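You operate a simulated robot arm through the tools that you are given. There is no shell and no other tool.

Carry out the task below with a simulated two-armed robot. There is one attempt and no reset: what you move stays moved.

JOB
Fill the checked disc with green, tap its bubbles out and set the round grey cover over it.
Fine: push the beige slide tray in, two pumps, draw it out, tap the white tab; the disc stays on the tray; the other discs stay. Where these are worked on the way, their far stop is far enough and under half their travel is too little: beige slide tray.

Only the result counts: the job must be done as asked and must still hold three seconds after the hand-in. Knocking over, shifting, dropping, spilling or breaking anything else fails it. Lids that push on must go on centred and level and be pressed home; caps that screw on are set level and turned clockwise until they are tight.

ROBOT AND FRAMES
Two 7-joint arms with fingered hands on one trunk that stands fixed in place. Base frame: the origin is at the foot of the trunk, x ahead of it, y to its left, z up. Units: cm, rad, N and s.
The left shoulder is at [6, 13.8, 94.7], the right one opposite. With the tool pointing down near the work surface each hand reaches from about 42 to 92 cm from the base axis, measured 20 degrees to its own side. Payload 4 kg a hand.
The tool frame of a hand sits at the grasp point between the pads (the TCP): z along the fingers, y along the line on which they close. The tips reach 3.6 cm beyond it. The gripper opens to 12 cm; its body begins 4.2 cm behind the TCP. The gripper is a hand of 5 fingers: y runs from the thumb to the fingers, the wrist lies at [-1.5, -10.9, -20] in the tool frame.
Orientation is that of the tool frame in the base frame, as a unit quaternion [w, x, y, z]. With the fingers straight down and the wrist toward the robot, the tool's x, y and z point along [0, 1, 0], [1, 0, 0] and [0, 0, -1] of the base frame.

CONTROLS
- The arms move only by the tool move_arm. It takes "left_moves", "right_moves" or both (then of equal length, played together; a hand with none holds still); each is a list of rows, each an object of numbers (a shift or turn left out is 0): "tx", "ty", "tz": the shift along the tool's x, y, z in cm; "ax", "ay", "az": the turn, a rotation vector about the tool's x, y, z in degrees. In form: [{"tx": .., "ty": .., "tz": .., "ax": .., "ay": .., "az": ..}, ...]. A call has 1 to 20 rows; each row shifts and turns the commanded pose from where the row before left it, along the tool's axes as they then stand. Each row takes 0.2 s and may step no farther than 5 cm and 0.15 rad from the row before; otherwise, the whole call is refused. A pose out of reach is approached as far as the arm can. The call stops where the force on the tool passes 90 N (or 10 N more than at its start, if that is more) or the arm is blocked; 0.2 s more then pass. In this call time passes only in rows, and 0.2 s behind the last. It gives the time, the measured TCP pose, the force on the tool (base axes), the opening and the grip force at its end, in the units of the frame above (readings bear some noise), with the torque about the TCP (base axes, N m) and any sound that the robot's microphone picked up.
- Cameras (640 x 400 px; columns grow to the right, rows downward): "scene" is now at [5.18, 1, 157.75]; the picture's right is [0.12, -0.99, 0.00], its down [-0.71, -0.09, -0.70] and it looks along [0.70, 0.09, -0.71] (base axes); focal length 334 px, centre (320, 200). "left" rides on the left gripper at [-6.9, -7.9, -13.1] in its tool frame; the picture's right is [-0.79, -0.29, 0.55], its down [0.55, -0.74, 0.40] and it looks along [0.29, 0.61, 0.74] (tool axes); focal length 222 px, centre (320, 200). "right" rides on the right gripper at [6.9, -7.9, -13.1] in its tool frame; the picture's right is [-0.78, 0.29, -0.55], its down [-0.55, -0.73, 0.40] and it looks along [-0.29, 0.61, 0.74] (tool axes); focal length 222 px, centre (320, 200).
- capture(camera): a new picture of that camera. No time passes.
- slide_trunk(by): slides the trunk up (or, below 0, down) by that many cm; the arms and the scene camera ride with it, the base frame stays. It gives what a move gives, with no picture.
- set_fingers(index, middle, ring, little, thumb_bend, thumb_turn, hand): sets how far each is bent, from 0 (flat) to 100 (curled in); at 30 the hand is open as for a grip, at 70 the pads meet at the TCP. One left out holds its place. A second passes; each finger stops where it meets its share of the squeeze, and holds until it gets a number again. It is the only way to open and close the hand. It gives what a move gives, with no picture; readings hold the bend of each and the force on index, middle, ring, little, thumb and palm. thumb_turn goes from beside the hand (0) to across from the fingers (100), as for a grip.
- turn_head(pan, tilt): turns the head with the scene camera to pan (to the left, within 1.501 rad either way) and tilt (down, from -0.506 to 1.204), counted from straight ahead of the robot. It gives what a move gives.
- pixel_to_xyz(camera, pixels): for up to 12 pixels [column, row] of the newest picture of that camera ("zoom" is the newest enlarged one), the place [x, y, z] in the base frame of the surface seen there, good to about 0.3 cm. No time passes.
- enlarge(camera, box): a new picture of the part [left, top, right, bottom] of that camera's present view, enlarged. No time passes.
- job_done(): hands the job in; it is judged then, once.

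Open the grippers and draw the arms clear of the work before you hand the job in, unless the task says otherwise.

The tools are called after "Call:" as name(argument=value, ...) on one line, values as JSON. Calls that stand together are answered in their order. move_arm: Moves the arms, as the interface text tells. Its arguments: {"type":"object","properties":{"left_moves":{"type":"array","items":{"type":"object","properties":{"tx":{"type":"number"},"ty":{"type":"number"},"tz":{"type":"number"},"ax":{"type":"number"},"ay":{"type":"number"},"az":{"type":"number"}}}},"right_moves":{"type":"array","items":{"type":"object","properties":{"tx":{"type":"number"},"ty":{"type":"number"},"tz":{"type":"number"},"ax":{"type":"number"},"ay":{"type":"number"},"az":{"type":"number"}}}}},"required":[]} The other tools are called the same way: slide_trunk (by) moves the trunk up or down; set_fingers (index, middle, ring, little, thumb_bend, thumb_turn, hand) moves the fingers one by one; turn_head (pan, tilt) turns the head that bears the scene camera; capture (camera) takes a picture; pixel_to_xyz (camera, pixels) gives the place of the surface under pixels of a picture; enlarge (camera, box) takes an enlarged picture of a part of a camera's view; job_done () hands the job in.

At the start:

```text
time_s: 0.0
left_ee_pos: [42.77, 33.02, 114.0]
left_tool_rot: [0.0, 0.707, 0.707, 0.0]
left_contact_force: [-0.6, 0.3, -0.1]
left_wrist_torque: [0.0, -0.01, -0.01]
left_gripper_width: 11.97
left_gripper_force: 0.1
left_shape: jaw
left_bend: [30.0, 30.0, 30.0, 30.0, 30.0, 97.0]
left_finger forces: [0.1, 0.0, 0.1, 0.1, 0.0, 0.0]
right_ee_pos: [64.67, -11.16, 107.2]
right_tool_rot: [0.0, 0.707, 0.707, 0.0]
right_contact_force: [0.7, -0.6, 1.0]
right_wrist_torque: [0.0, 0.05, -0.03]
right_gripper_width: 11.97
right_gripper_force: 0.0
right_shape: jaw
right_bend: [30.0, 30.0, 30.0, 30.0, 30.0, 97.0]
right_finger forces: [0.0, 0.0, 0.0, 0.0, 0.1, 0.1]
trunk travel left (down, up): [-52.5, 6.5]
head pan, tilt (commanded): [0.122, 0.792]
```

scene: 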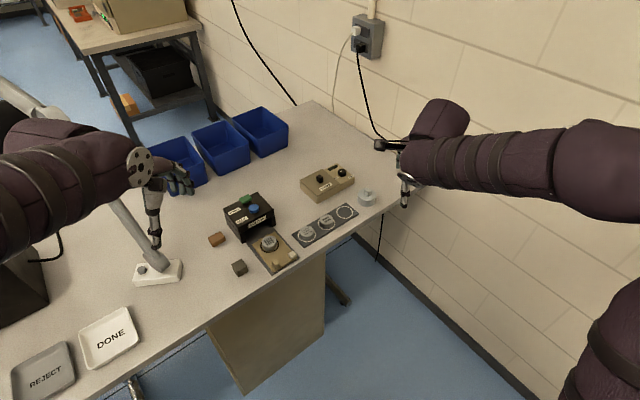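
right: 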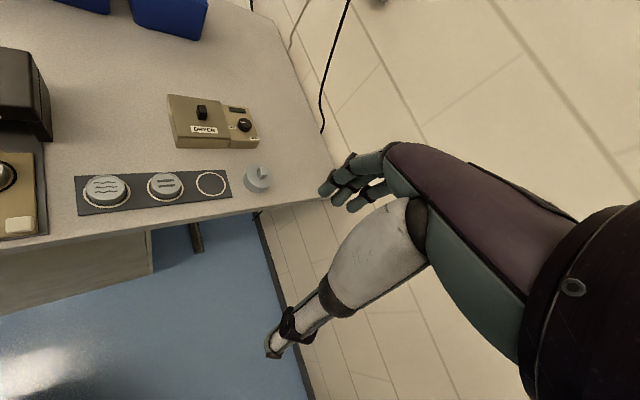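
left: 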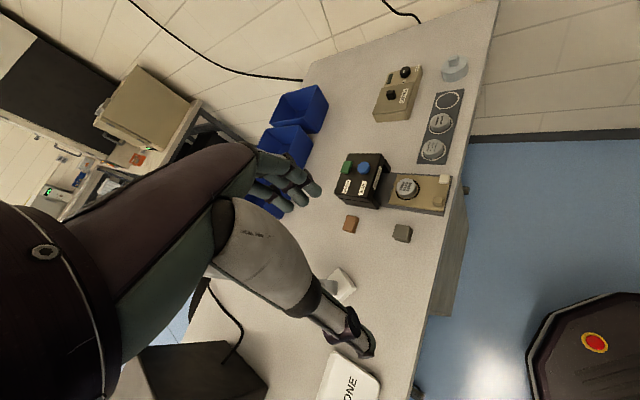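

The scene shows a black dispenser at about (248,215), with a beige slide tray at (272,250) holding a disc, other discs at (320,225), and a grey cover at (366,197). I'll enlarge the work area first.

Call:
enlarge(camera="scene", box=[200, 150, 400, 280])

Call:
enlarge(camera="scene", box=[210, 180, 310, 280])

Call:
enlarge(camera="left", box=[320, 40, 490, 250])

```text
3.08 times, centred on (300, 215) of scene
```

zoom: 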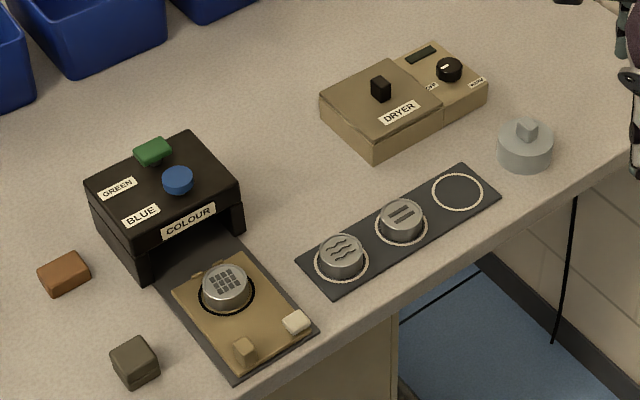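

```text
4.00 times, centred on (260, 230) of scene
```

zoom: 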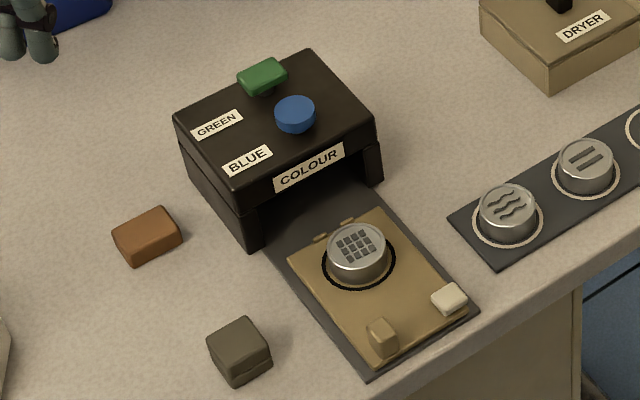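

```text
1.90 times, centred on (405, 145) of left
```

zoom: 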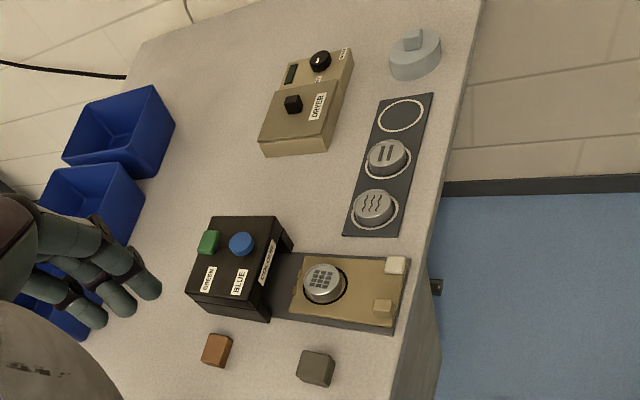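

I need positions of the parts, so I'll re-enlarge the scene around the dispenser and query pixels there.

Call:
enlarge(camera="scene", box=[210, 180, 310, 280])

Call:
pixel_to_xyz(camera="zoom", pixels=[[262, 72], [295, 108], [355, 240], [383, 326], [450, 294], [376, 338], [300, 268], [365, 363], [478, 308], [250, 238], [380, 180], [360, 298]])

Call:
pixel_to_xyz(camera="zoom", pixels=[[307, 55], [178, 123], [375, 120], [255, 192], [400, 260], [270, 140], [325, 240], [388, 240], [500, 320], [340, 188]])

Call:
pixel_to_xyz(camera="scene", pixels=[[366, 189], [366, 196], [360, 200], [373, 199], [306, 231], [326, 219], [343, 210], [238, 268], [217, 239]])

```text
4.00 times, centred on (260, 230) of scene
```

zoom: 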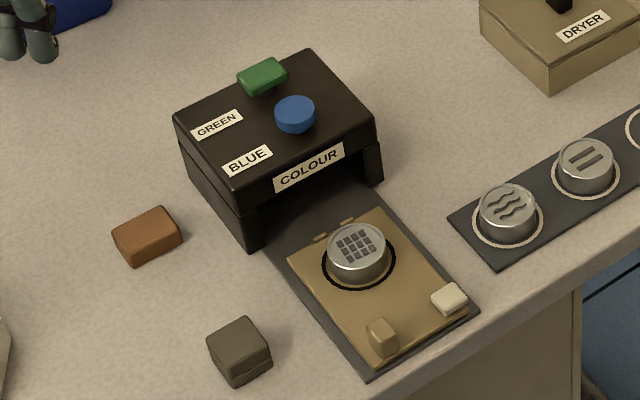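

```text
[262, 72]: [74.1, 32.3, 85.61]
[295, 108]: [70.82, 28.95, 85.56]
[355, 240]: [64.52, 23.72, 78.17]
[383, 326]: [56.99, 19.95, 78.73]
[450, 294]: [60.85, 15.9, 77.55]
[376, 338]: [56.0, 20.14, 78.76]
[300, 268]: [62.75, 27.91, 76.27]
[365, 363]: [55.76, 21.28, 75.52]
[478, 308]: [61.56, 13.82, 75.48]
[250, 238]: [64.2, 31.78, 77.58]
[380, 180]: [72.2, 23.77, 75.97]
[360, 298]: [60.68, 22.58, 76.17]
```

```text
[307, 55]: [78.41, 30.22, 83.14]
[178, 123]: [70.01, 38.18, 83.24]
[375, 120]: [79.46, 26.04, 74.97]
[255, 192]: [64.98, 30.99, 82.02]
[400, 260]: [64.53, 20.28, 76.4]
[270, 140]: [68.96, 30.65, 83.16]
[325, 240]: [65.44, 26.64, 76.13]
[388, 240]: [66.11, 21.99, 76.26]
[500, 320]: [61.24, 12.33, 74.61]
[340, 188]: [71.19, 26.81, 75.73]
```

```text
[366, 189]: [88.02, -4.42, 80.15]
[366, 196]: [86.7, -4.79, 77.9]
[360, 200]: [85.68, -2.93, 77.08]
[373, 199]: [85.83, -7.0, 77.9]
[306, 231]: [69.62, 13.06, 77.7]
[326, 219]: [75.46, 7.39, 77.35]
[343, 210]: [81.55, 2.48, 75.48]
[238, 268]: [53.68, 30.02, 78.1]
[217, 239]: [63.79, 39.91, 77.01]
```

Let me refine the geometry with a tighter zoom on the tray and query its edges.

Call:
enlarge(camera="scene", box=[270, 225, 334, 275])

Call:
enlarge(camera="scene", box=[250, 225, 314, 275])

Call:
enlarge(camera="scene", box=[240, 232, 304, 272])

```text
8.00 times, centred on (302, 250) of scene
```

zoom: 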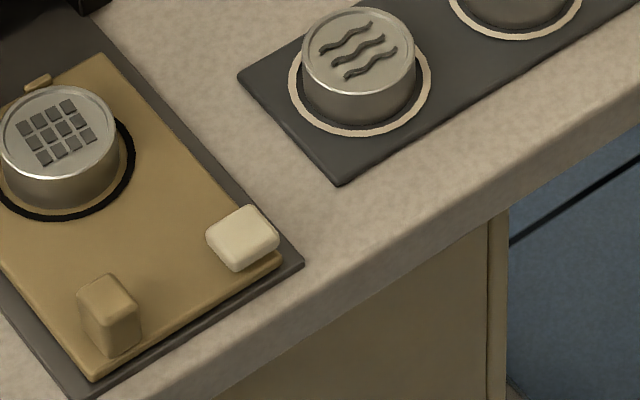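

```text
8.00 times, centred on (282, 250) of scene
```

zoom: 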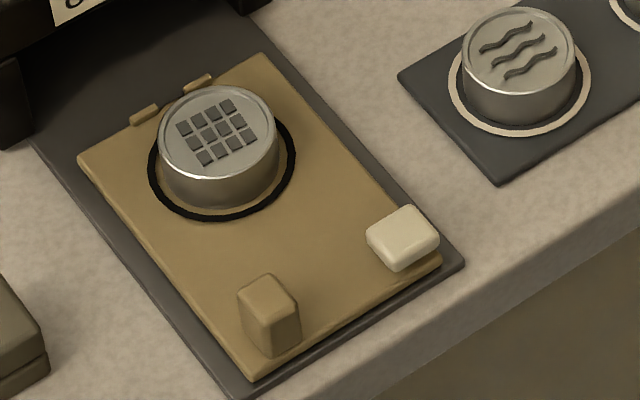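

```text
10.00 times, centred on (272, 252) of scene
```

zoom: 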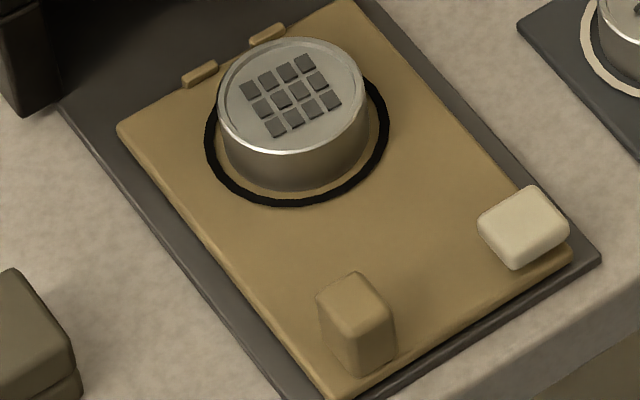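

Now I query the tray corners, handle, tab and disc in this 10x zoom.

Call:
pixel_to_xyz(camera="zoom", pixels=[[124, 130], [343, 8], [562, 250], [328, 380], [596, 258], [290, 95], [225, 120], [362, 120], [290, 45], [290, 148], [347, 295], [523, 218]])

Call:
pixel_to_xyz(camera="zoom", pixels=[[320, 290], [345, 325], [390, 315], [355, 275], [485, 230], [515, 262], [565, 230], [530, 192], [352, 370], [318, 345], [150, 140], [345, 20]])

```text
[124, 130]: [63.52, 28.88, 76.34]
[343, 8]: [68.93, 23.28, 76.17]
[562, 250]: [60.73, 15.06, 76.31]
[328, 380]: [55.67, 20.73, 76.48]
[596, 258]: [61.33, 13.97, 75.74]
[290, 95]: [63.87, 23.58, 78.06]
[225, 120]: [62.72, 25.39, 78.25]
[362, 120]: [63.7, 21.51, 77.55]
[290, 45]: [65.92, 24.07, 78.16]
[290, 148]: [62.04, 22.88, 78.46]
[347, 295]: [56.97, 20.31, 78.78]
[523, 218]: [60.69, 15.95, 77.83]
```

```text
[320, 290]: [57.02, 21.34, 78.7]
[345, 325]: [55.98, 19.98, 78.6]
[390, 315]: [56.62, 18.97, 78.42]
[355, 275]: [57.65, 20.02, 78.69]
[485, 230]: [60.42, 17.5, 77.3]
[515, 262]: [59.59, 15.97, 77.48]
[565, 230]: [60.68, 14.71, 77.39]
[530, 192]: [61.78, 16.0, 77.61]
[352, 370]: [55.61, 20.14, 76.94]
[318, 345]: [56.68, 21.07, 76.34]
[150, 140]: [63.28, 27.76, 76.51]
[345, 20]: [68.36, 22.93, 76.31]
```

I want to understand the hand's shape, so I enlarge the left and right hands in the scene view.

Call:
enlarge(camera="scene", box=[100, 120, 220, 280])

Call:
enlarge(camera="scene", box=[350, 90, 450, 220])

Call:
enlarge(camera="left", box=[200, 120, 400, 380])

```text
2.50 times, centred on (160, 200) of scene
```

zoom: 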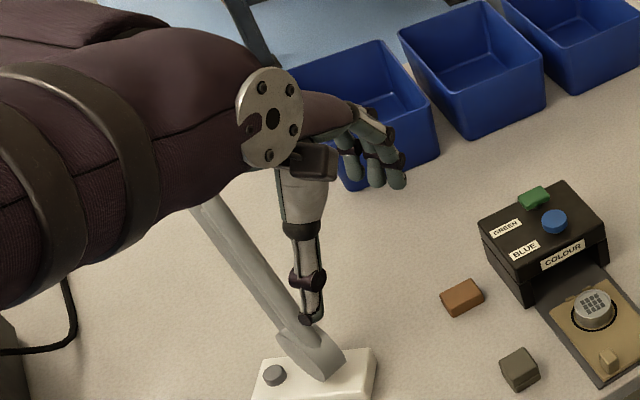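

```text
3.08 times, centred on (400, 155) of scene
```

zoom: 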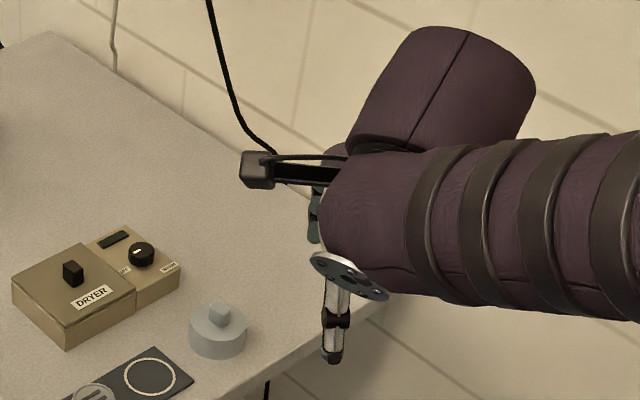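

```text
1.54 times, centred on (300, 250) of left
```

zoom: 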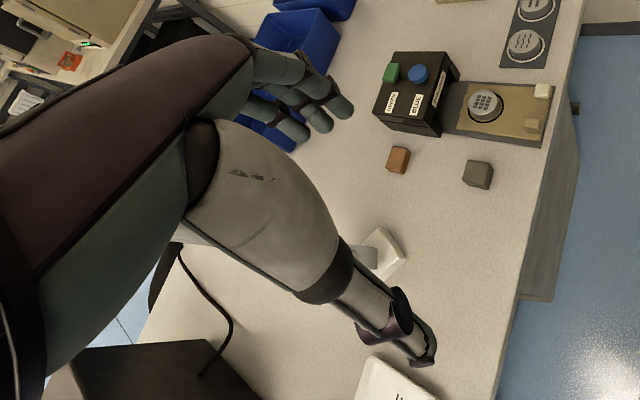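

The thumb is on the robot side and the four fingers are on the far side. I'll put the left hand into a pointing shape (index out, the rest curled) in free air to see where the index tip lies.

Call:
set_fingers(hand="left", index=30, middle=100, ring=100, little=100, thumb_bend=100, thumb_turn=0)

Call:
capture(camera="left")

Call:
enlarge(camera="scene", box=[90, 110, 230, 260])

```text
time_s: 1.0
left_ee_pos: [42.91, 33.07, 114.0]
left_tool_rot: [0.0, 0.708, 0.707, 0.0]
left_contact_force: [-1.3, 0.3, -0.7]
left_wrist_torque: [0.02, -0.05, 0.0]
left_gripper_width: 6.83
left_gripper_force: 0.1
left_shape: fingers
left_bend: [30.0, 100.0, 100.0, 100.0, 100.0, 0.0]
left_finger forces: [0.0, 0.0, 0.0, 0.0, 0.0, 0.0]
right_ee_pos: [64.65, -11.08, 107.06]
right_tool_rot: [0.0, 0.707, 0.708, 0.0]
right_contact_force: [-0.6, -0.3, -0.3]
right_wrist_torque: [0.03, 0.03, -0.01]
right_gripper_width: 11.99
right_gripper_force: 0.2
right_shape: jaw
right_bend: [30.0, 30.0, 30.0, 30.0, 30.0, 97.0]
right_finger forces: [0.1, 0.0, 0.0, 0.1, 0.0, 0.1]
trunk travel left (down, up): [-52.5, 6.5]
head pan, tilt (commanded): [0.122, 0.792]
```

```text
taken
```

left: 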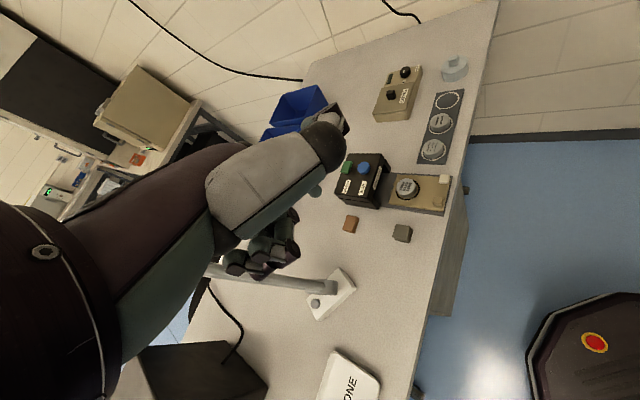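

```text
2.67 times, centred on (160, 185) of scene
```

zoom: 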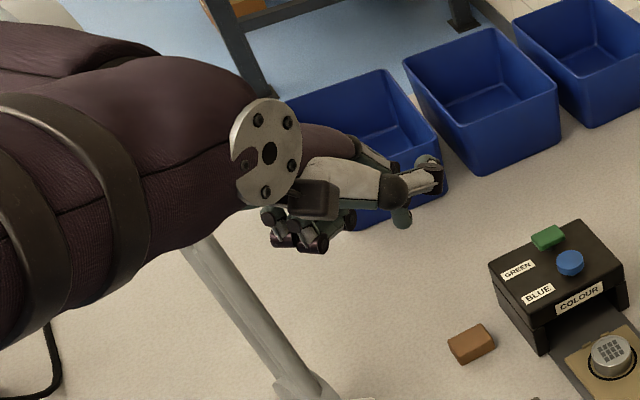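

The thumb now hides the index. I'll turn the thumb across the palm, curled over the other fingers, and look again.

Call:
set_fingers(hand="left", thumb_bend=100, thumb_turn=100)

Call:
capture(camera="left")

Call:
enlarge(camera="scene", box=[90, 110, 230, 260])

```text
time_s: 2.0
left_ee_pos: [42.92, 33.03, 114.0]
left_tool_rot: [0.0, 0.707, 0.707, -0.001]
left_contact_force: [-0.2, 0.0, -0.2]
left_wrist_torque: [-0.01, 0.0, -0.01]
left_gripper_width: 3.46
left_gripper_force: 0.0
left_shape: fingers
left_bend: [30.0, 100.0, 100.0, 100.0, 100.0, 100.0]
left_finger forces: [0.1, 0.0, 0.1, 0.0, 0.1, 0.1]
right_ee_pos: [64.71, -11.07, 107.19]
right_tool_rot: [0.0, 0.707, 0.707, 0.0]
right_contact_force: [0.5, -1.2, -0.3]
right_wrist_torque: [-0.03, 0.01, -0.02]
right_gripper_width: 11.97
right_gripper_force: 0.2
right_shape: jaw
right_bend: [30.0, 30.0, 30.0, 30.0, 30.0, 97.0]
right_finger forces: [0.1, 0.1, 0.1, 0.1, 0.0, 0.0]
trunk travel left (down, up): [-52.5, 6.5]
head pan, tilt (commanded): [0.122, 0.792]
```

```text
taken
```

left: 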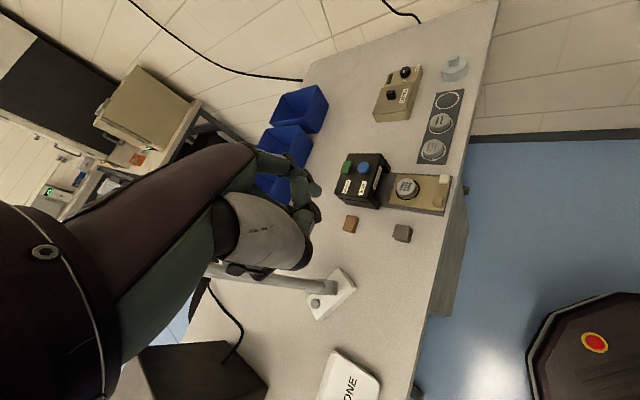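

```text
2.67 times, centred on (160, 185) of scene
```

zoom: 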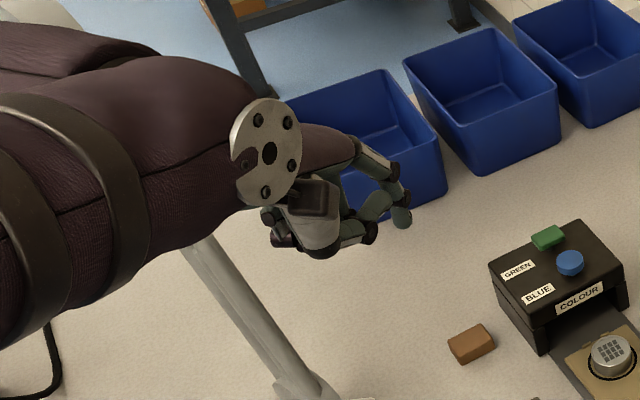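

Now the index is visible near (315,190) in the left picture. I enlarge it and read the tip's place.

Call:
enlarge(camera="left", box=[220, 130, 360, 290])

Call:
enlarge(camera="scene", box=[140, 140, 210, 210])

```text
2.50 times, centred on (290, 210) of left
```

zoom: 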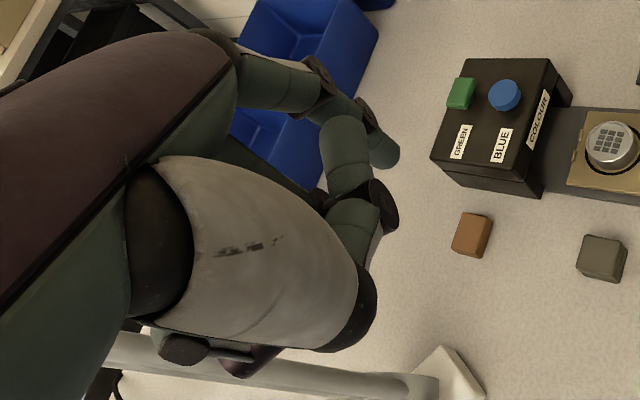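

```text
5.71 times, centred on (175, 175) of scene
```

zoom: 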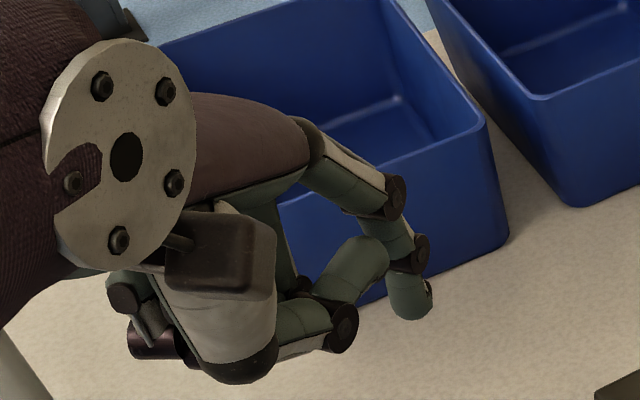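

I query the index finger's joints and tip in this scene zoom.

Call:
pixel_to_xyz(camera="zoom", pixels=[[408, 308], [415, 285], [420, 255], [395, 200], [350, 190], [310, 145], [370, 255], [345, 325], [235, 360], [150, 340], [220, 250], [250, 130]])

```text
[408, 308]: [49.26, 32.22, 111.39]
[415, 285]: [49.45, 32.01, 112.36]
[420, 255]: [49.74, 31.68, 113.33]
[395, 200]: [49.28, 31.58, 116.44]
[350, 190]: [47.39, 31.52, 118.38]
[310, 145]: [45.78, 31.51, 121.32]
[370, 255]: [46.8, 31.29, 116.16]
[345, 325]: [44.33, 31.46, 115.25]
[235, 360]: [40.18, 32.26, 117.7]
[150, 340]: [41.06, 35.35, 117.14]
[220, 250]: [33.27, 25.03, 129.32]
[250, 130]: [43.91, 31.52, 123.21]
```

The index tip sits about 6.3 cm ahead of the TCP and ~3.4 cm below, with everything else at least 4 cm higher. The grey lamp pole near (130,225)–(155,265) may be an obstacle, so I query points along it and the lamp base, plus a wider scene picture.

Call:
capture(camera="scene")

Call:
pixel_to_xyz(camera="scene", pixels=[[155, 262], [140, 240], [125, 220], [112, 205], [45, 115], [20, 98], [158, 272], [140, 270], [182, 265], [5, 85], [60, 240], [20, 300]])

Call:
pixel_to_xyz(camera="left", pixels=[[330, 285], [290, 280], [230, 270], [315, 302], [318, 188], [345, 280]])

```text
taken
```

scene: 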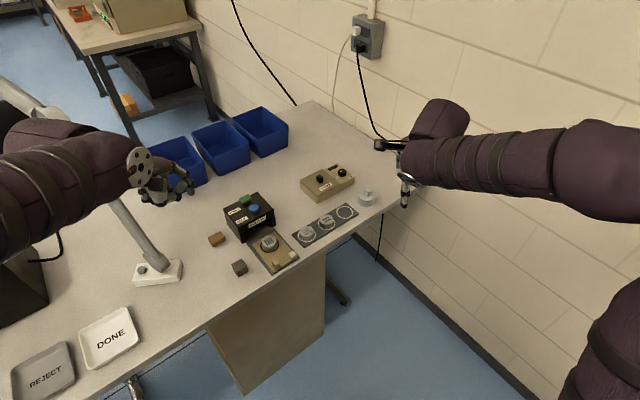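

```text
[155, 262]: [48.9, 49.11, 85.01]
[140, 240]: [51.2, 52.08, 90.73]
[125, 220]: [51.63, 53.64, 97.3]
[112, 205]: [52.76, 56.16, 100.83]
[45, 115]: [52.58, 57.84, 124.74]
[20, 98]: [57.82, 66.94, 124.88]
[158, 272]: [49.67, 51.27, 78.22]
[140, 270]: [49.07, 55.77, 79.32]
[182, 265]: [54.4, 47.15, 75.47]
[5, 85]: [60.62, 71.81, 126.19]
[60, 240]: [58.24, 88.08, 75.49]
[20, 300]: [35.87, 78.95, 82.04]
```

```text
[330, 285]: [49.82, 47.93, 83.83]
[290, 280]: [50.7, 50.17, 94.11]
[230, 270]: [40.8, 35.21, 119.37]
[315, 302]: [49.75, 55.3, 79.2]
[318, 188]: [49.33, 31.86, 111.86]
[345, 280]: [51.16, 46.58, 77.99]
```

I check where the left forearm and elbow lie relative to that pole.

Call:
pixel_to_xyz(camera="scene", pixels=[[10, 200], [30, 170], [60, 170], [90, 165], [120, 165], [30, 140], [80, 145], [5, 240], [40, 220], [120, 185], [60, 130], [10, 150]])

Call:
turn_head(pan=0.7, tilt=0.7)

Call:
capture(camera="scene")

```text
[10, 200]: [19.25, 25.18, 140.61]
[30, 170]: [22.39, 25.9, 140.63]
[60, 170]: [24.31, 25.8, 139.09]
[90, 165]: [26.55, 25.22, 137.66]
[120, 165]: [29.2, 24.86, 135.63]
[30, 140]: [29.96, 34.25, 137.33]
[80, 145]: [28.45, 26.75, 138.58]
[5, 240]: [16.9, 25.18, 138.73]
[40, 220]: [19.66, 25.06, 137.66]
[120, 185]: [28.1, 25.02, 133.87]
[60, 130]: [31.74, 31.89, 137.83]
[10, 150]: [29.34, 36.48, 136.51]
```

```text
time_s: 3.0
left_ee_pos: [42.91, 32.98, 113.97]
left_tool_rot: [0.0, 0.707, 0.707, 0.0]
left_contact_force: [0.3, 0.9, -0.2]
left_wrist_torque: [0.01, 0.02, -0.02]
left_gripper_width: 3.5
left_gripper_force: 0.1
left_shape: fingers
left_bend: [30.0, 100.0, 100.0, 100.0, 100.0, 100.0]
left_finger forces: [0.1, 0.0, 0.1, 0.0, 0.0, 0.0]
right_ee_pos: [64.73, -11.04, 107.09]
right_tool_rot: [0.0, 0.707, 0.708, 0.0]
right_contact_force: [-0.4, 0.4, 0.0]
right_wrist_torque: [-0.02, -0.01, 0.0]
right_gripper_width: 11.96
right_gripper_force: 0.1
right_shape: jaw
right_bend: [30.0, 30.0, 30.0, 30.0, 30.0, 97.0]
right_finger forces: [0.0, 0.0, 0.0, 0.0, 0.0, 0.1]
trunk travel left (down, up): [-52.5, 6.5]
head pan, tilt (commanded): [0.7, 0.7]
```

```text
taken
```

scene: 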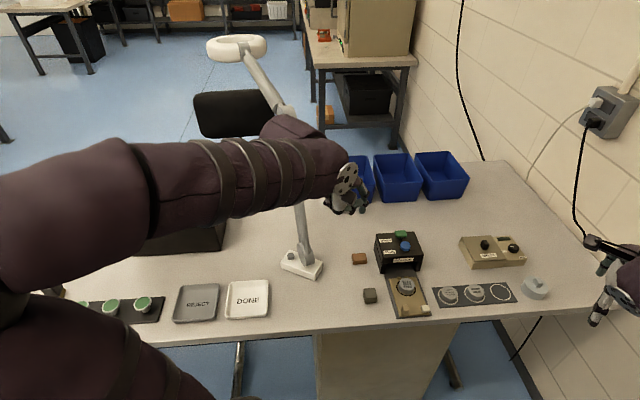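

The lamp stands behind the left arm (pole at pixels (300,250)–(270,90)), so moving right and down goes away from it. I move the left hand toward a point above the outside of the tray's handle post.

Call:
move_arm(left_moves=[{"tx": -2.42, "ty": 0.87, "tz": 3.17}, {"tx": -2.42, "ty": 0.87, "tz": 3.17}, {"tx": -2.42, "ty": 0.87, "tz": 3.17}, {"tx": -2.42, "ty": 0.87, "tz": 3.17}, {"tx": -2.42, "ty": 0.87, "tz": 3.17}, {"tx": -2.42, "ty": 0.87, "tz": 3.17}])

Call:
capture(camera="scene")

Call:
capture(camera="left")

```text
time_s: 4.4
left_ee_pos: [48.32, 18.62, 94.89]
left_tool_rot: [0.001, 0.707, 0.707, -0.001]
left_contact_force: [0.4, 0.3, -1.1]
left_wrist_torque: [0.0, 0.03, 0.01]
left_gripper_width: 3.52
left_gripper_force: 0.0
left_shape: fingers
left_bend: [30.0, 100.0, 100.0, 100.0, 100.0, 100.0]
left_finger forces: [0.0, 0.0, 0.1, 0.0, 0.0, 0.0]
right_ee_pos: [64.9, -11.0, 106.94]
right_tool_rot: [0.0, 0.707, 0.707, -0.001]
right_contact_force: [0.7, 0.5, -0.9]
right_wrist_torque: [-0.05, 0.01, 0.02]
right_gripper_width: 11.97
right_gripper_force: 0.1
right_shape: jaw
right_bend: [30.0, 30.0, 30.0, 30.0, 30.0, 97.0]
right_finger forces: [0.0, 0.0, 0.0, 0.0, 0.1, 0.0]
trunk travel left (down, up): [-52.5, 6.5]
head pan, tilt (commanded): [0.7, 0.7]
```

```text
taken
```

scene: 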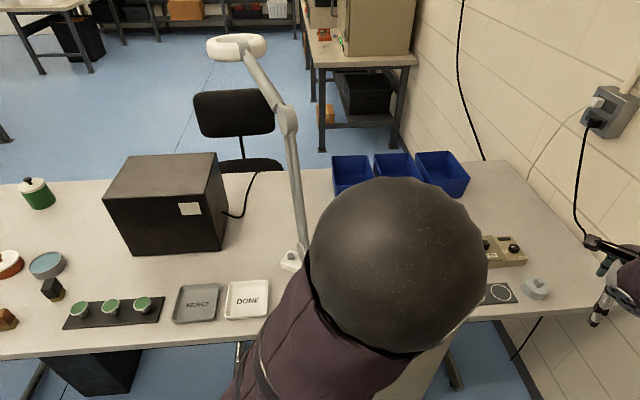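

```text
taken
```

left: 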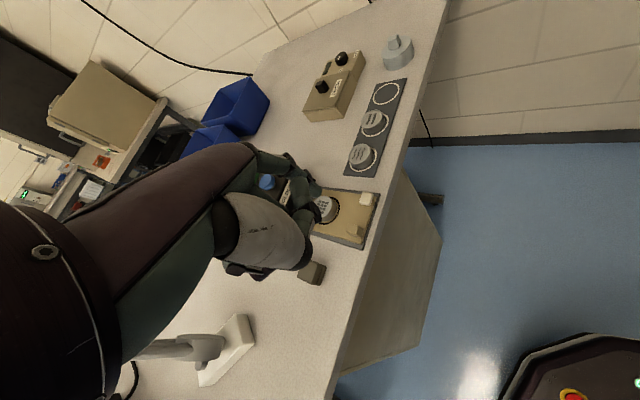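

The elbow now blocks the scene camera, but the left-hand camera sees the index tip (about (320,190)) and the tray. I enlarge that view.

Call:
enlarge(camera="left", box=[250, 130, 410, 290])

Call:
pixel_to_xyz(camera="left", pixels=[[318, 188], [326, 205], [357, 228], [368, 197], [315, 182], [310, 205]])

```text
2.50 times, centred on (330, 210) of left
```

zoom: 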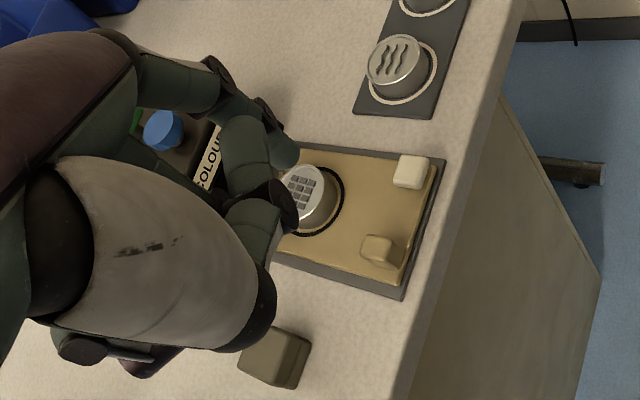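

```text
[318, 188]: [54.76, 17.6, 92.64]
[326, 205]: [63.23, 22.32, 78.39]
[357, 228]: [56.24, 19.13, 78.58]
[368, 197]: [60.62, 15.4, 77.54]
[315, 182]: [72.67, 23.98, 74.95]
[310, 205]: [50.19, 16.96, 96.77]
```

The tip is around (54.8,17.6,91) and the post at (56.5,19.8). I lower the hand in the clear outside the post, first by 10.5 cm.

Call:
move_arm(left_moves=[{"ty": -0.3, "tz": 3.5}, {"ty": -0.2, "tz": 3.5}, {"ty": -0.1, "tz": 3.5}])

Call:
capture(camera="left")

Call:
enlarge(camera="left", box=[270, 130, 430, 290])

Call:
capture(camera="scene")

Call:
capture(camera="right")

```text
time_s: 5.2
left_ee_pos: [47.41, 18.61, 84.42]
left_tool_rot: [0.001, 0.707, 0.708, 0.0]
left_contact_force: [-0.3, 0.3, -1.0]
left_wrist_torque: [0.0, 0.01, 0.02]
left_gripper_width: 3.49
left_gripper_force: 0.1
left_shape: fingers
left_bend: [30.0, 100.0, 100.0, 100.0, 100.0, 100.0]
left_finger forces: [0.0, 0.0, 0.1, 0.1, 0.0, 0.0]
right_ee_pos: [64.8, -11.16, 107.1]
right_tool_rot: [0.001, 0.707, 0.707, 0.0]
right_contact_force: [1.5, 0.9, -0.2]
right_wrist_torque: [0.03, -0.01, -0.01]
right_gripper_width: 11.96
right_gripper_force: 0.0
right_shape: jaw
right_bend: [30.0, 30.0, 30.0, 30.0, 30.0, 97.0]
right_finger forces: [0.1, 0.0, 0.1, 0.1, 0.0, 0.0]
trunk travel left (down, up): [-52.5, 6.5]
head pan, tilt (commanded): [0.7, 0.7]
```

```text
taken
```

left: 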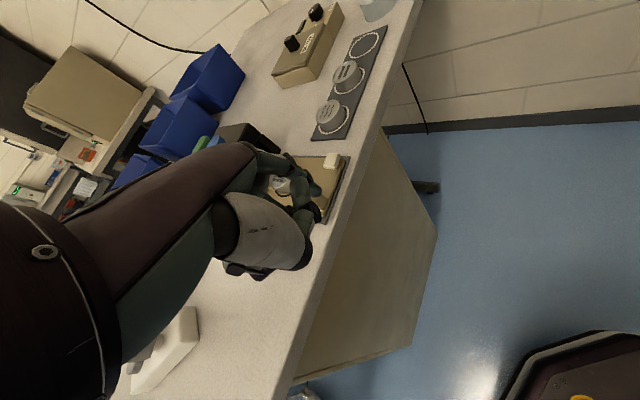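

```text
2.50 times, centred on (350, 210) of left
```

zoom: 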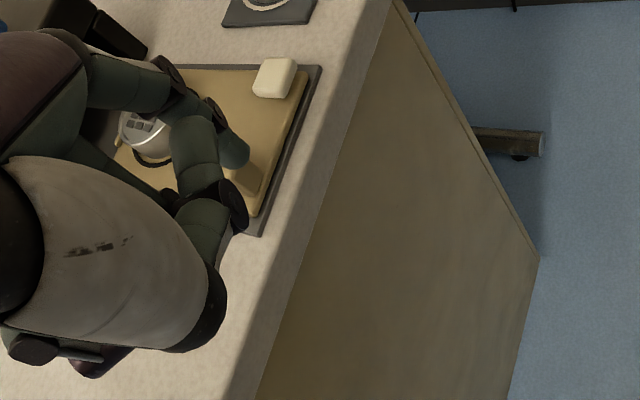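

```text
taken
```

scene: 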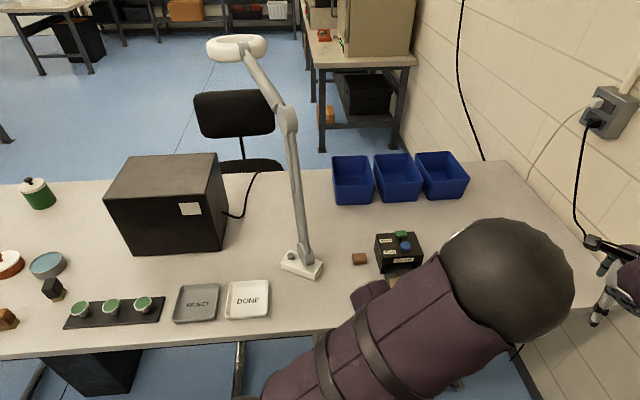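

```text
taken
```

right: 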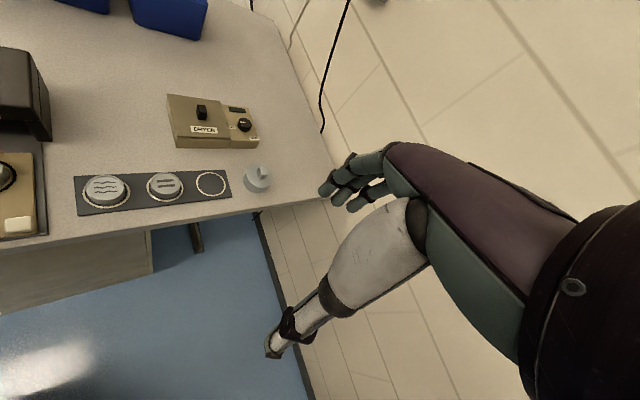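

The left elbow (ball at about (510,290)) has swung inward; I check where it is.

Call:
pixel_to_xyz(camera="scene", pixels=[[510, 290], [450, 250], [400, 320], [350, 370], [560, 300], [372, 300], [300, 385], [600, 310], [480, 340]])

Call:
pixel_to_xyz(camera="left", pixels=[[366, 191], [368, 198], [362, 190], [364, 207], [340, 183]])

Call:
pixel_to_xyz(camera="zoom", pixels=[[240, 155], [232, 165], [245, 180], [255, 190], [232, 212], [215, 150], [275, 80], [140, 125]])

```text
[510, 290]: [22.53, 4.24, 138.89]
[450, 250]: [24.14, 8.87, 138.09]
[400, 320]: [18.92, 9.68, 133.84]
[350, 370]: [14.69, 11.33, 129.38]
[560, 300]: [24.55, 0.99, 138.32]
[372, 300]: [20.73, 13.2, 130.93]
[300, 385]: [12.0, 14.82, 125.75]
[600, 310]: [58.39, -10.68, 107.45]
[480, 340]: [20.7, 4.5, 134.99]
```

```text
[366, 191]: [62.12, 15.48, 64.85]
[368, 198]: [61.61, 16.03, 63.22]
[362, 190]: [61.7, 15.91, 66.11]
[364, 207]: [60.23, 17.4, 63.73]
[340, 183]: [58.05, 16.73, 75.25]
```

```text
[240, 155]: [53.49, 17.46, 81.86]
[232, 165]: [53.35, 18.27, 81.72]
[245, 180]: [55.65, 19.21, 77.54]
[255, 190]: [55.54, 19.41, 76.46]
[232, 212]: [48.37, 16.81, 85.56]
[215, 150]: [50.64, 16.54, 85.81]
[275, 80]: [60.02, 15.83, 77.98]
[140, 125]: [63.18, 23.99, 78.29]
```

Tip is at about (53.6,17.7,81), outside the post face, with ~2 cm gap. I lower 3.8 cm so that the tip ends near z 77.2, shifting slightly toward the post's midline.

Call:
move_arm(left_moves=[{"tx": -0.3, "ty": 0.3, "tz": 2.0}, {"tz": 1.8}])

Call:
capture(camera="left")

Call:
enlarge(camera="left", box=[280, 140, 380, 240])

```text
time_s: 5.8
left_ee_pos: [47.6, 18.22, 80.64]
left_tool_rot: [0.0, 0.707, 0.707, -0.001]
left_contact_force: [-0.4, -0.5, -0.3]
left_wrist_torque: [0.03, 0.01, -0.01]
left_gripper_width: 3.5
left_gripper_force: 0.1
left_shape: fingers
left_bend: [30.0, 100.0, 100.0, 100.0, 100.0, 100.0]
left_finger forces: [0.0, 0.0, 0.0, 0.0, 0.0, 0.0]
right_ee_pos: [64.67, -11.17, 107.09]
right_tool_rot: [0.0, 0.707, 0.707, 0.0]
right_contact_force: [-0.6, 0.4, 0.7]
right_wrist_torque: [0.05, -0.02, -0.02]
right_gripper_width: 11.95
right_gripper_force: 0.1
right_shape: jaw
right_bend: [30.0, 30.0, 30.0, 30.0, 30.0, 97.0]
right_finger forces: [0.0, 0.0, 0.0, 0.0, 0.1, 0.1]
trunk travel left (down, up): [-52.5, 6.5]
head pan, tilt (commanded): [0.7, 0.7]
```

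```text
taken
```

left: 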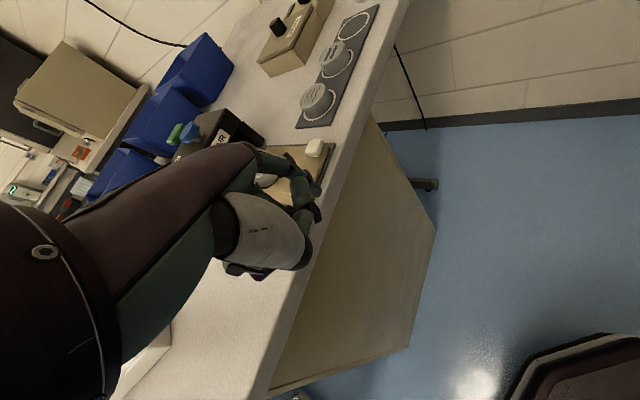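

```text
4.00 times, centred on (330, 190) of left
```

zoom: 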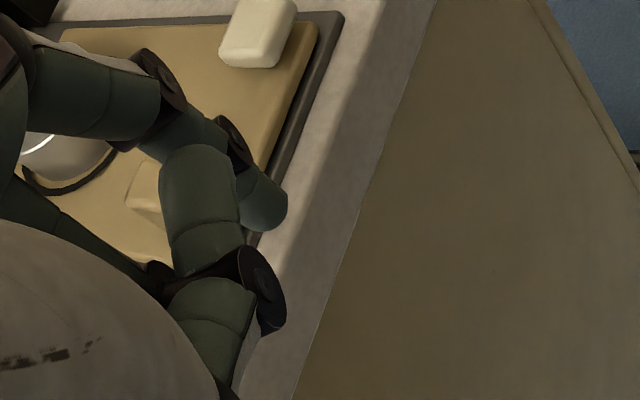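

The tip is now outside the tray's front edge. I check the thumb's height so it won't strike the post or disc during the push.

Call:
pixel_to_xyz(camera="zoom", pixels=[[265, 300], [250, 320], [200, 180], [205, 240], [225, 200], [265, 205], [250, 190], [145, 190], [262, 40], [235, 345], [160, 270], [278, 215]])

```text
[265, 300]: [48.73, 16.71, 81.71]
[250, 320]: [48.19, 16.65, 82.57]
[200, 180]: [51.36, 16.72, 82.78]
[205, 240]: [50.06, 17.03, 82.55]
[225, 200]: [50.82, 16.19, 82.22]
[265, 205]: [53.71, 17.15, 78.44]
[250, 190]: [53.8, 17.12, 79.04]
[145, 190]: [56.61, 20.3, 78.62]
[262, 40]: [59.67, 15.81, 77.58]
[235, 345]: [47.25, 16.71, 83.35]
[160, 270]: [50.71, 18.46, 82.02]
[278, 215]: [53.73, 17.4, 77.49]
```

Thumb bottom is ~81, above the post (78.7) and disc (78.3). I push inward along (0.707,0.707) by 5 cm in 1 cm rows.

Call:
move_arm(left_moves=[{"tx": 0.707, "ty": 0.707}, {"tx": 0.707, "ty": 0.707}, {"tx": 0.707, "ty": 0.707}, {"tx": 0.707, "ty": 0.707}, {"tx": 0.707, "ty": 0.707}])

Call:
enlarge(camera="left", box=[240, 120, 380, 260])

```text
time_s: 7.0
left_ee_pos: [51.32, 21.85, 80.61]
left_tool_rot: [-0.001, 0.706, 0.708, 0.0]
left_contact_force: [-0.2, 0.2, 0.2]
left_wrist_torque: [0.01, 0.01, -0.03]
left_gripper_width: 3.48
left_gripper_force: 0.1
left_shape: fingers
left_bend: [30.0, 100.0, 100.0, 100.0, 100.0, 100.0]
left_finger forces: [0.1, 0.0, 0.0, 0.0, 0.0, 0.1]
right_ee_pos: [64.67, -11.18, 107.06]
right_tool_rot: [0.0, 0.707, 0.707, 0.0]
right_contact_force: [-0.3, 0.0, 0.4]
right_wrist_torque: [-0.04, 0.0, 0.01]
right_gripper_width: 11.97
right_gripper_force: 0.1
right_shape: jaw
right_bend: [30.0, 30.0, 30.0, 30.0, 30.0, 97.0]
right_finger forces: [0.0, 0.1, 0.1, 0.0, 0.0, 0.0]
trunk travel left (down, up): [-52.5, 6.5]
head pan, tilt (commanded): [0.7, 0.7]
```

```text
2.86 times, centred on (310, 190) of left
```

zoom: 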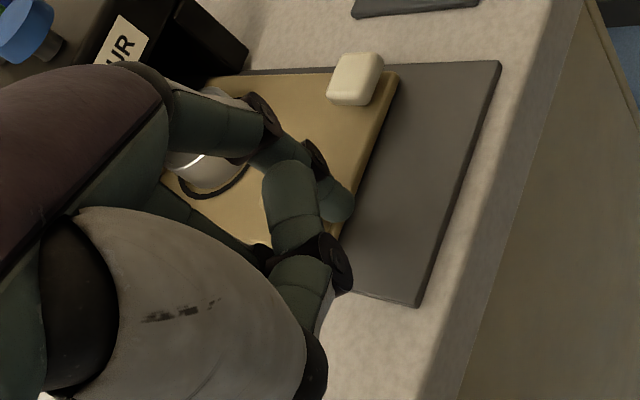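

The tray is sliding in with almost no force. I push 4 cm further.

Call:
move_arm(left_moves=[{"tx": 0.707, "ty": 0.707}, {"tx": 0.707, "ty": 0.707}, {"tx": 0.707, "ty": 0.707}, {"tx": 0.707, "ty": 0.707}])

Call:
enlarge(camera="left", box=[220, 100, 380, 260])

Call:
capture(camera="scene")

```text
time_s: 8.0
left_ee_pos: [53.87, 23.88, 81.42]
left_tool_rot: [-0.001, 0.706, 0.708, 0.001]
left_contact_force: [0.4, -0.3, 0.2]
left_wrist_torque: [0.0, 0.02, -0.01]
left_gripper_width: 3.49
left_gripper_force: 0.1
left_shape: fingers
left_bend: [30.0, 100.0, 100.0, 100.0, 100.0, 100.0]
left_finger forces: [0.0, 0.1, 0.0, 0.1, 0.0, 0.0]
left hand out of reach, approached as far as the arm can: row 3, 4
right_ee_pos: [64.75, -11.12, 107.01]
right_tool_rot: [0.0, 0.706, 0.708, 0.0]
right_contact_force: [0.5, 0.2, -0.1]
right_wrist_torque: [-0.02, -0.03, -0.05]
right_gripper_width: 11.94
right_gripper_force: 0.2
right_shape: jaw
right_bend: [30.0, 30.0, 30.0, 30.0, 30.0, 97.0]
right_finger forces: [0.0, 0.0, 0.0, 0.1, 0.0, 0.0]
trunk travel left (down, up): [-52.5, 6.5]
head pan, tilt (commanded): [0.7, 0.7]
```

```text
2.50 times, centred on (300, 180) of left
```

zoom: 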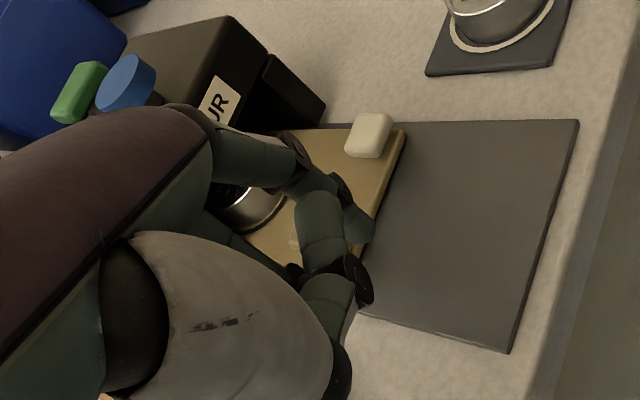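

```text
taken
```

scene: 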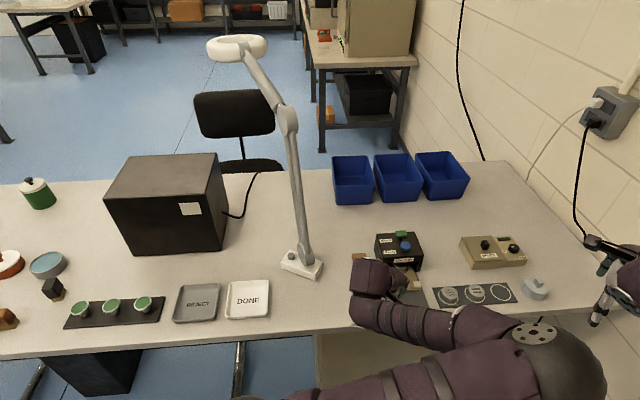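

The tray slid in about 6 cm, but the left arm hit a joint limit at this hand heading (elbow is inward). I back the fingertip off the post and lift, then I'll yaw the hand left to suit that elbow posture.

Call:
move_arm(left_moves=[{"tx": -1.0, "ty": -1.0}, {"tx": -1.0, "ty": -1.0}, {"tz": -2.5}, {"tz": -2.5}])

Call:
enlarge(camera="left", box=[240, 100, 400, 260])

```text
time_s: 9.0
left_ee_pos: [51.62, 21.82, 86.29]
left_tool_rot: [0.0, 0.707, 0.707, 0.001]
left_contact_force: [-0.7, 0.1, 0.0]
left_wrist_torque: [0.05, 0.01, -0.05]
left_gripper_width: 3.49
left_gripper_force: 0.0
left_shape: fingers
left_bend: [30.0, 100.0, 100.0, 100.0, 100.0, 100.0]
left_finger forces: [0.0, 0.1, 0.0, 0.0, 0.0, 0.0]
right_ee_pos: [64.66, -11.12, 107.13]
right_tool_rot: [0.0, 0.707, 0.707, 0.0]
right_contact_force: [0.9, 0.0, -0.2]
right_wrist_torque: [-0.01, 0.03, 0.01]
right_gripper_width: 11.98
right_gripper_force: 0.1
right_shape: jaw
right_bend: [30.0, 30.0, 30.0, 30.0, 30.0, 97.0]
right_finger forces: [0.1, 0.0, 0.1, 0.1, 0.1, 0.0]
trunk travel left (down, up): [-52.5, 6.5]
head pan, tilt (commanded): [0.7, 0.7]
```

```text
2.50 times, centred on (320, 180) of left
```

zoom: 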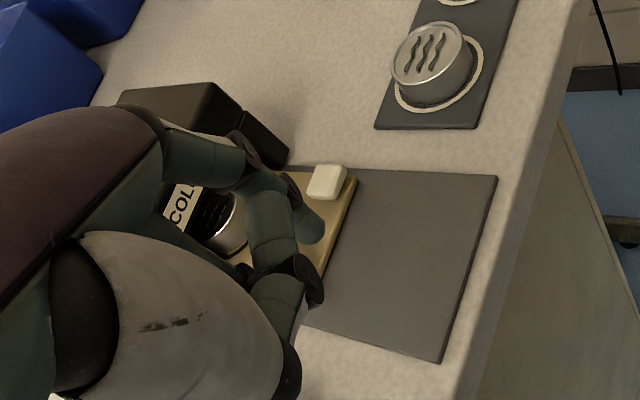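

The tray stays where it was pushed. I yaw the hand 45° to the left (about the vertical) in the clear.

Call:
move_arm(left_moves=[{"az": -7.5}, {"az": -7.5}, {"az": -7.5}, {"az": -7.5}, {"az": -7.5}, {"az": -7.5}])

Call:
capture(camera="left")

Call:
capture(camera="scene")

```text
time_s: 10.4
left_ee_pos: [51.76, 21.84, 86.29]
left_tool_rot: [0.001, 0.382, 0.924, 0.0]
left_contact_force: [-0.5, -0.5, -0.1]
left_wrist_torque: [-0.03, 0.01, -0.03]
left_gripper_width: 3.49
left_gripper_force: 0.1
left_shape: fingers
left_bend: [30.0, 100.0, 100.0, 100.0, 100.0, 100.0]
left_finger forces: [0.1, 0.0, 0.0, 0.0, 0.0, 0.0]
right_ee_pos: [64.71, -11.17, 107.02]
right_tool_rot: [0.0, 0.708, 0.706, 0.0]
right_contact_force: [-0.2, -0.4, -0.4]
right_wrist_torque: [-0.03, 0.01, 0.0]
right_gripper_width: 11.99
right_gripper_force: 0.1
right_shape: jaw
right_bend: [30.0, 30.0, 30.0, 30.0, 30.0, 97.0]
right_finger forces: [0.0, 0.0, 0.0, 0.0, 0.0, 0.1]
trunk travel left (down, up): [-52.5, 6.5]
head pan, tilt (commanded): [0.7, 0.7]
```

```text
taken
```

left: 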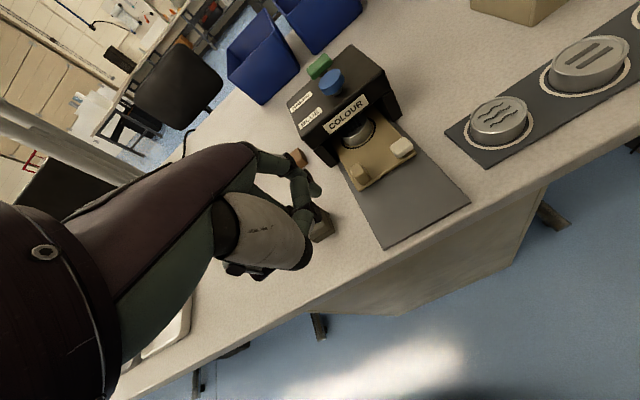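

```text
taken
```

scene: 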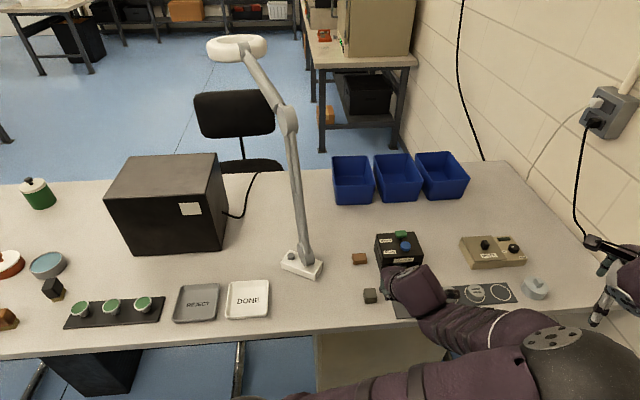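

Yaw worked and the left camera has an excellent view. I locate the post, tab and tip now.

Call:
enlarge(camera="left", box=[270, 50, 470, 250])

Call:
pixel_to_xyz(camera="left", pixels=[[357, 172], [402, 146], [316, 187], [320, 64], [331, 77], [366, 190], [413, 160], [357, 128], [362, 178], [352, 168]])

```text
2.00 times, centred on (370, 150) of left
```

zoom: 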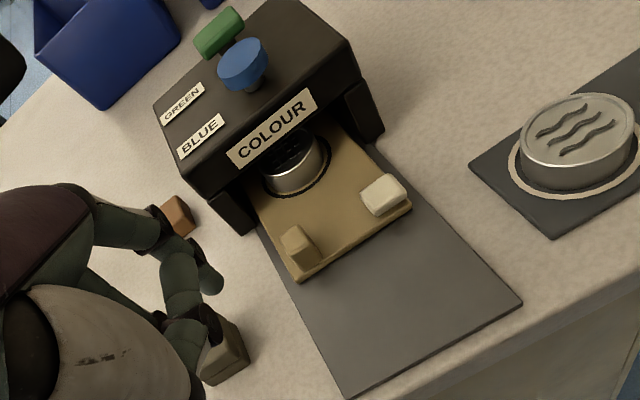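

```text
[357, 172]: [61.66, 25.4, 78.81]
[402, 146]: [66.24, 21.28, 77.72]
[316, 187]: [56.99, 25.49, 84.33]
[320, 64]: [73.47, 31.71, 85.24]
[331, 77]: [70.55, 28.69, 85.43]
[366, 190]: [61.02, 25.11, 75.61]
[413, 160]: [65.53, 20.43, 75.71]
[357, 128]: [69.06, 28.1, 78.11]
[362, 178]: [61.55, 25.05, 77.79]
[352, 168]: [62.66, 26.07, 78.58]
```

Post is at about (61.7,25.3), green pump (73.5,31.7), blue (70.6,28.7). I shift the tip to directly outside the post and lower to the working height.

Call:
move_arm(left_moves=[{"tx": -1.8, "ty": 0.2}, {"tx": -1.8, "ty": 0.2}, {"tz": 2.0}, {"tz": 2.0}, {"tz": 1.6}])

Call:
enlarge(camera="left", box=[240, 90, 400, 250])

```text
time_s: 11.6
left_ee_pos: [54.67, 19.52, 80.74]
left_tool_rot: [0.0, 0.382, 0.924, 0.0]
left_contact_force: [-0.9, 1.2, -0.4]
left_wrist_torque: [-0.02, 0.02, 0.0]
left_gripper_width: 3.48
left_gripper_force: 0.0
left_shape: fingers
left_bend: [30.0, 100.0, 100.0, 100.0, 100.0, 100.0]
left_finger forces: [0.0, 0.0, 0.0, 0.0, 0.0, 0.0]
right_ee_pos: [64.74, -11.09, 106.97]
right_tool_rot: [0.0, 0.707, 0.707, 0.001]
right_contact_force: [-0.7, -0.8, -0.2]
right_wrist_torque: [-0.01, 0.01, -0.04]
right_gripper_width: 11.97
right_gripper_force: 0.1
right_shape: jaw
right_bend: [30.0, 30.0, 30.0, 30.0, 30.0, 97.0]
right_finger forces: [0.0, 0.0, 0.0, 0.1, 0.0, 0.0]
trunk travel left (down, up): [-52.5, 6.5]
head pan, tilt (commanded): [0.7, 0.7]
```

```text
2.50 times, centred on (320, 170) of left
```

zoom: 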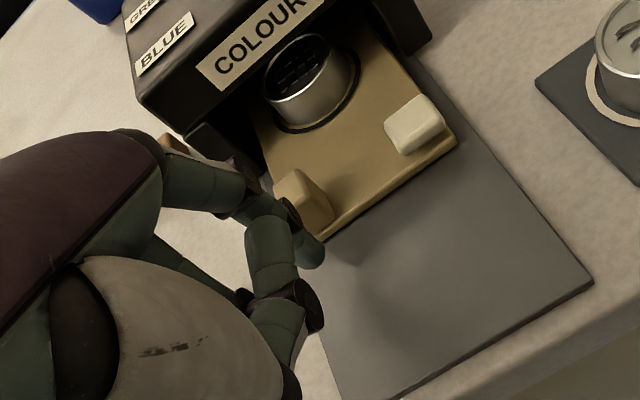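

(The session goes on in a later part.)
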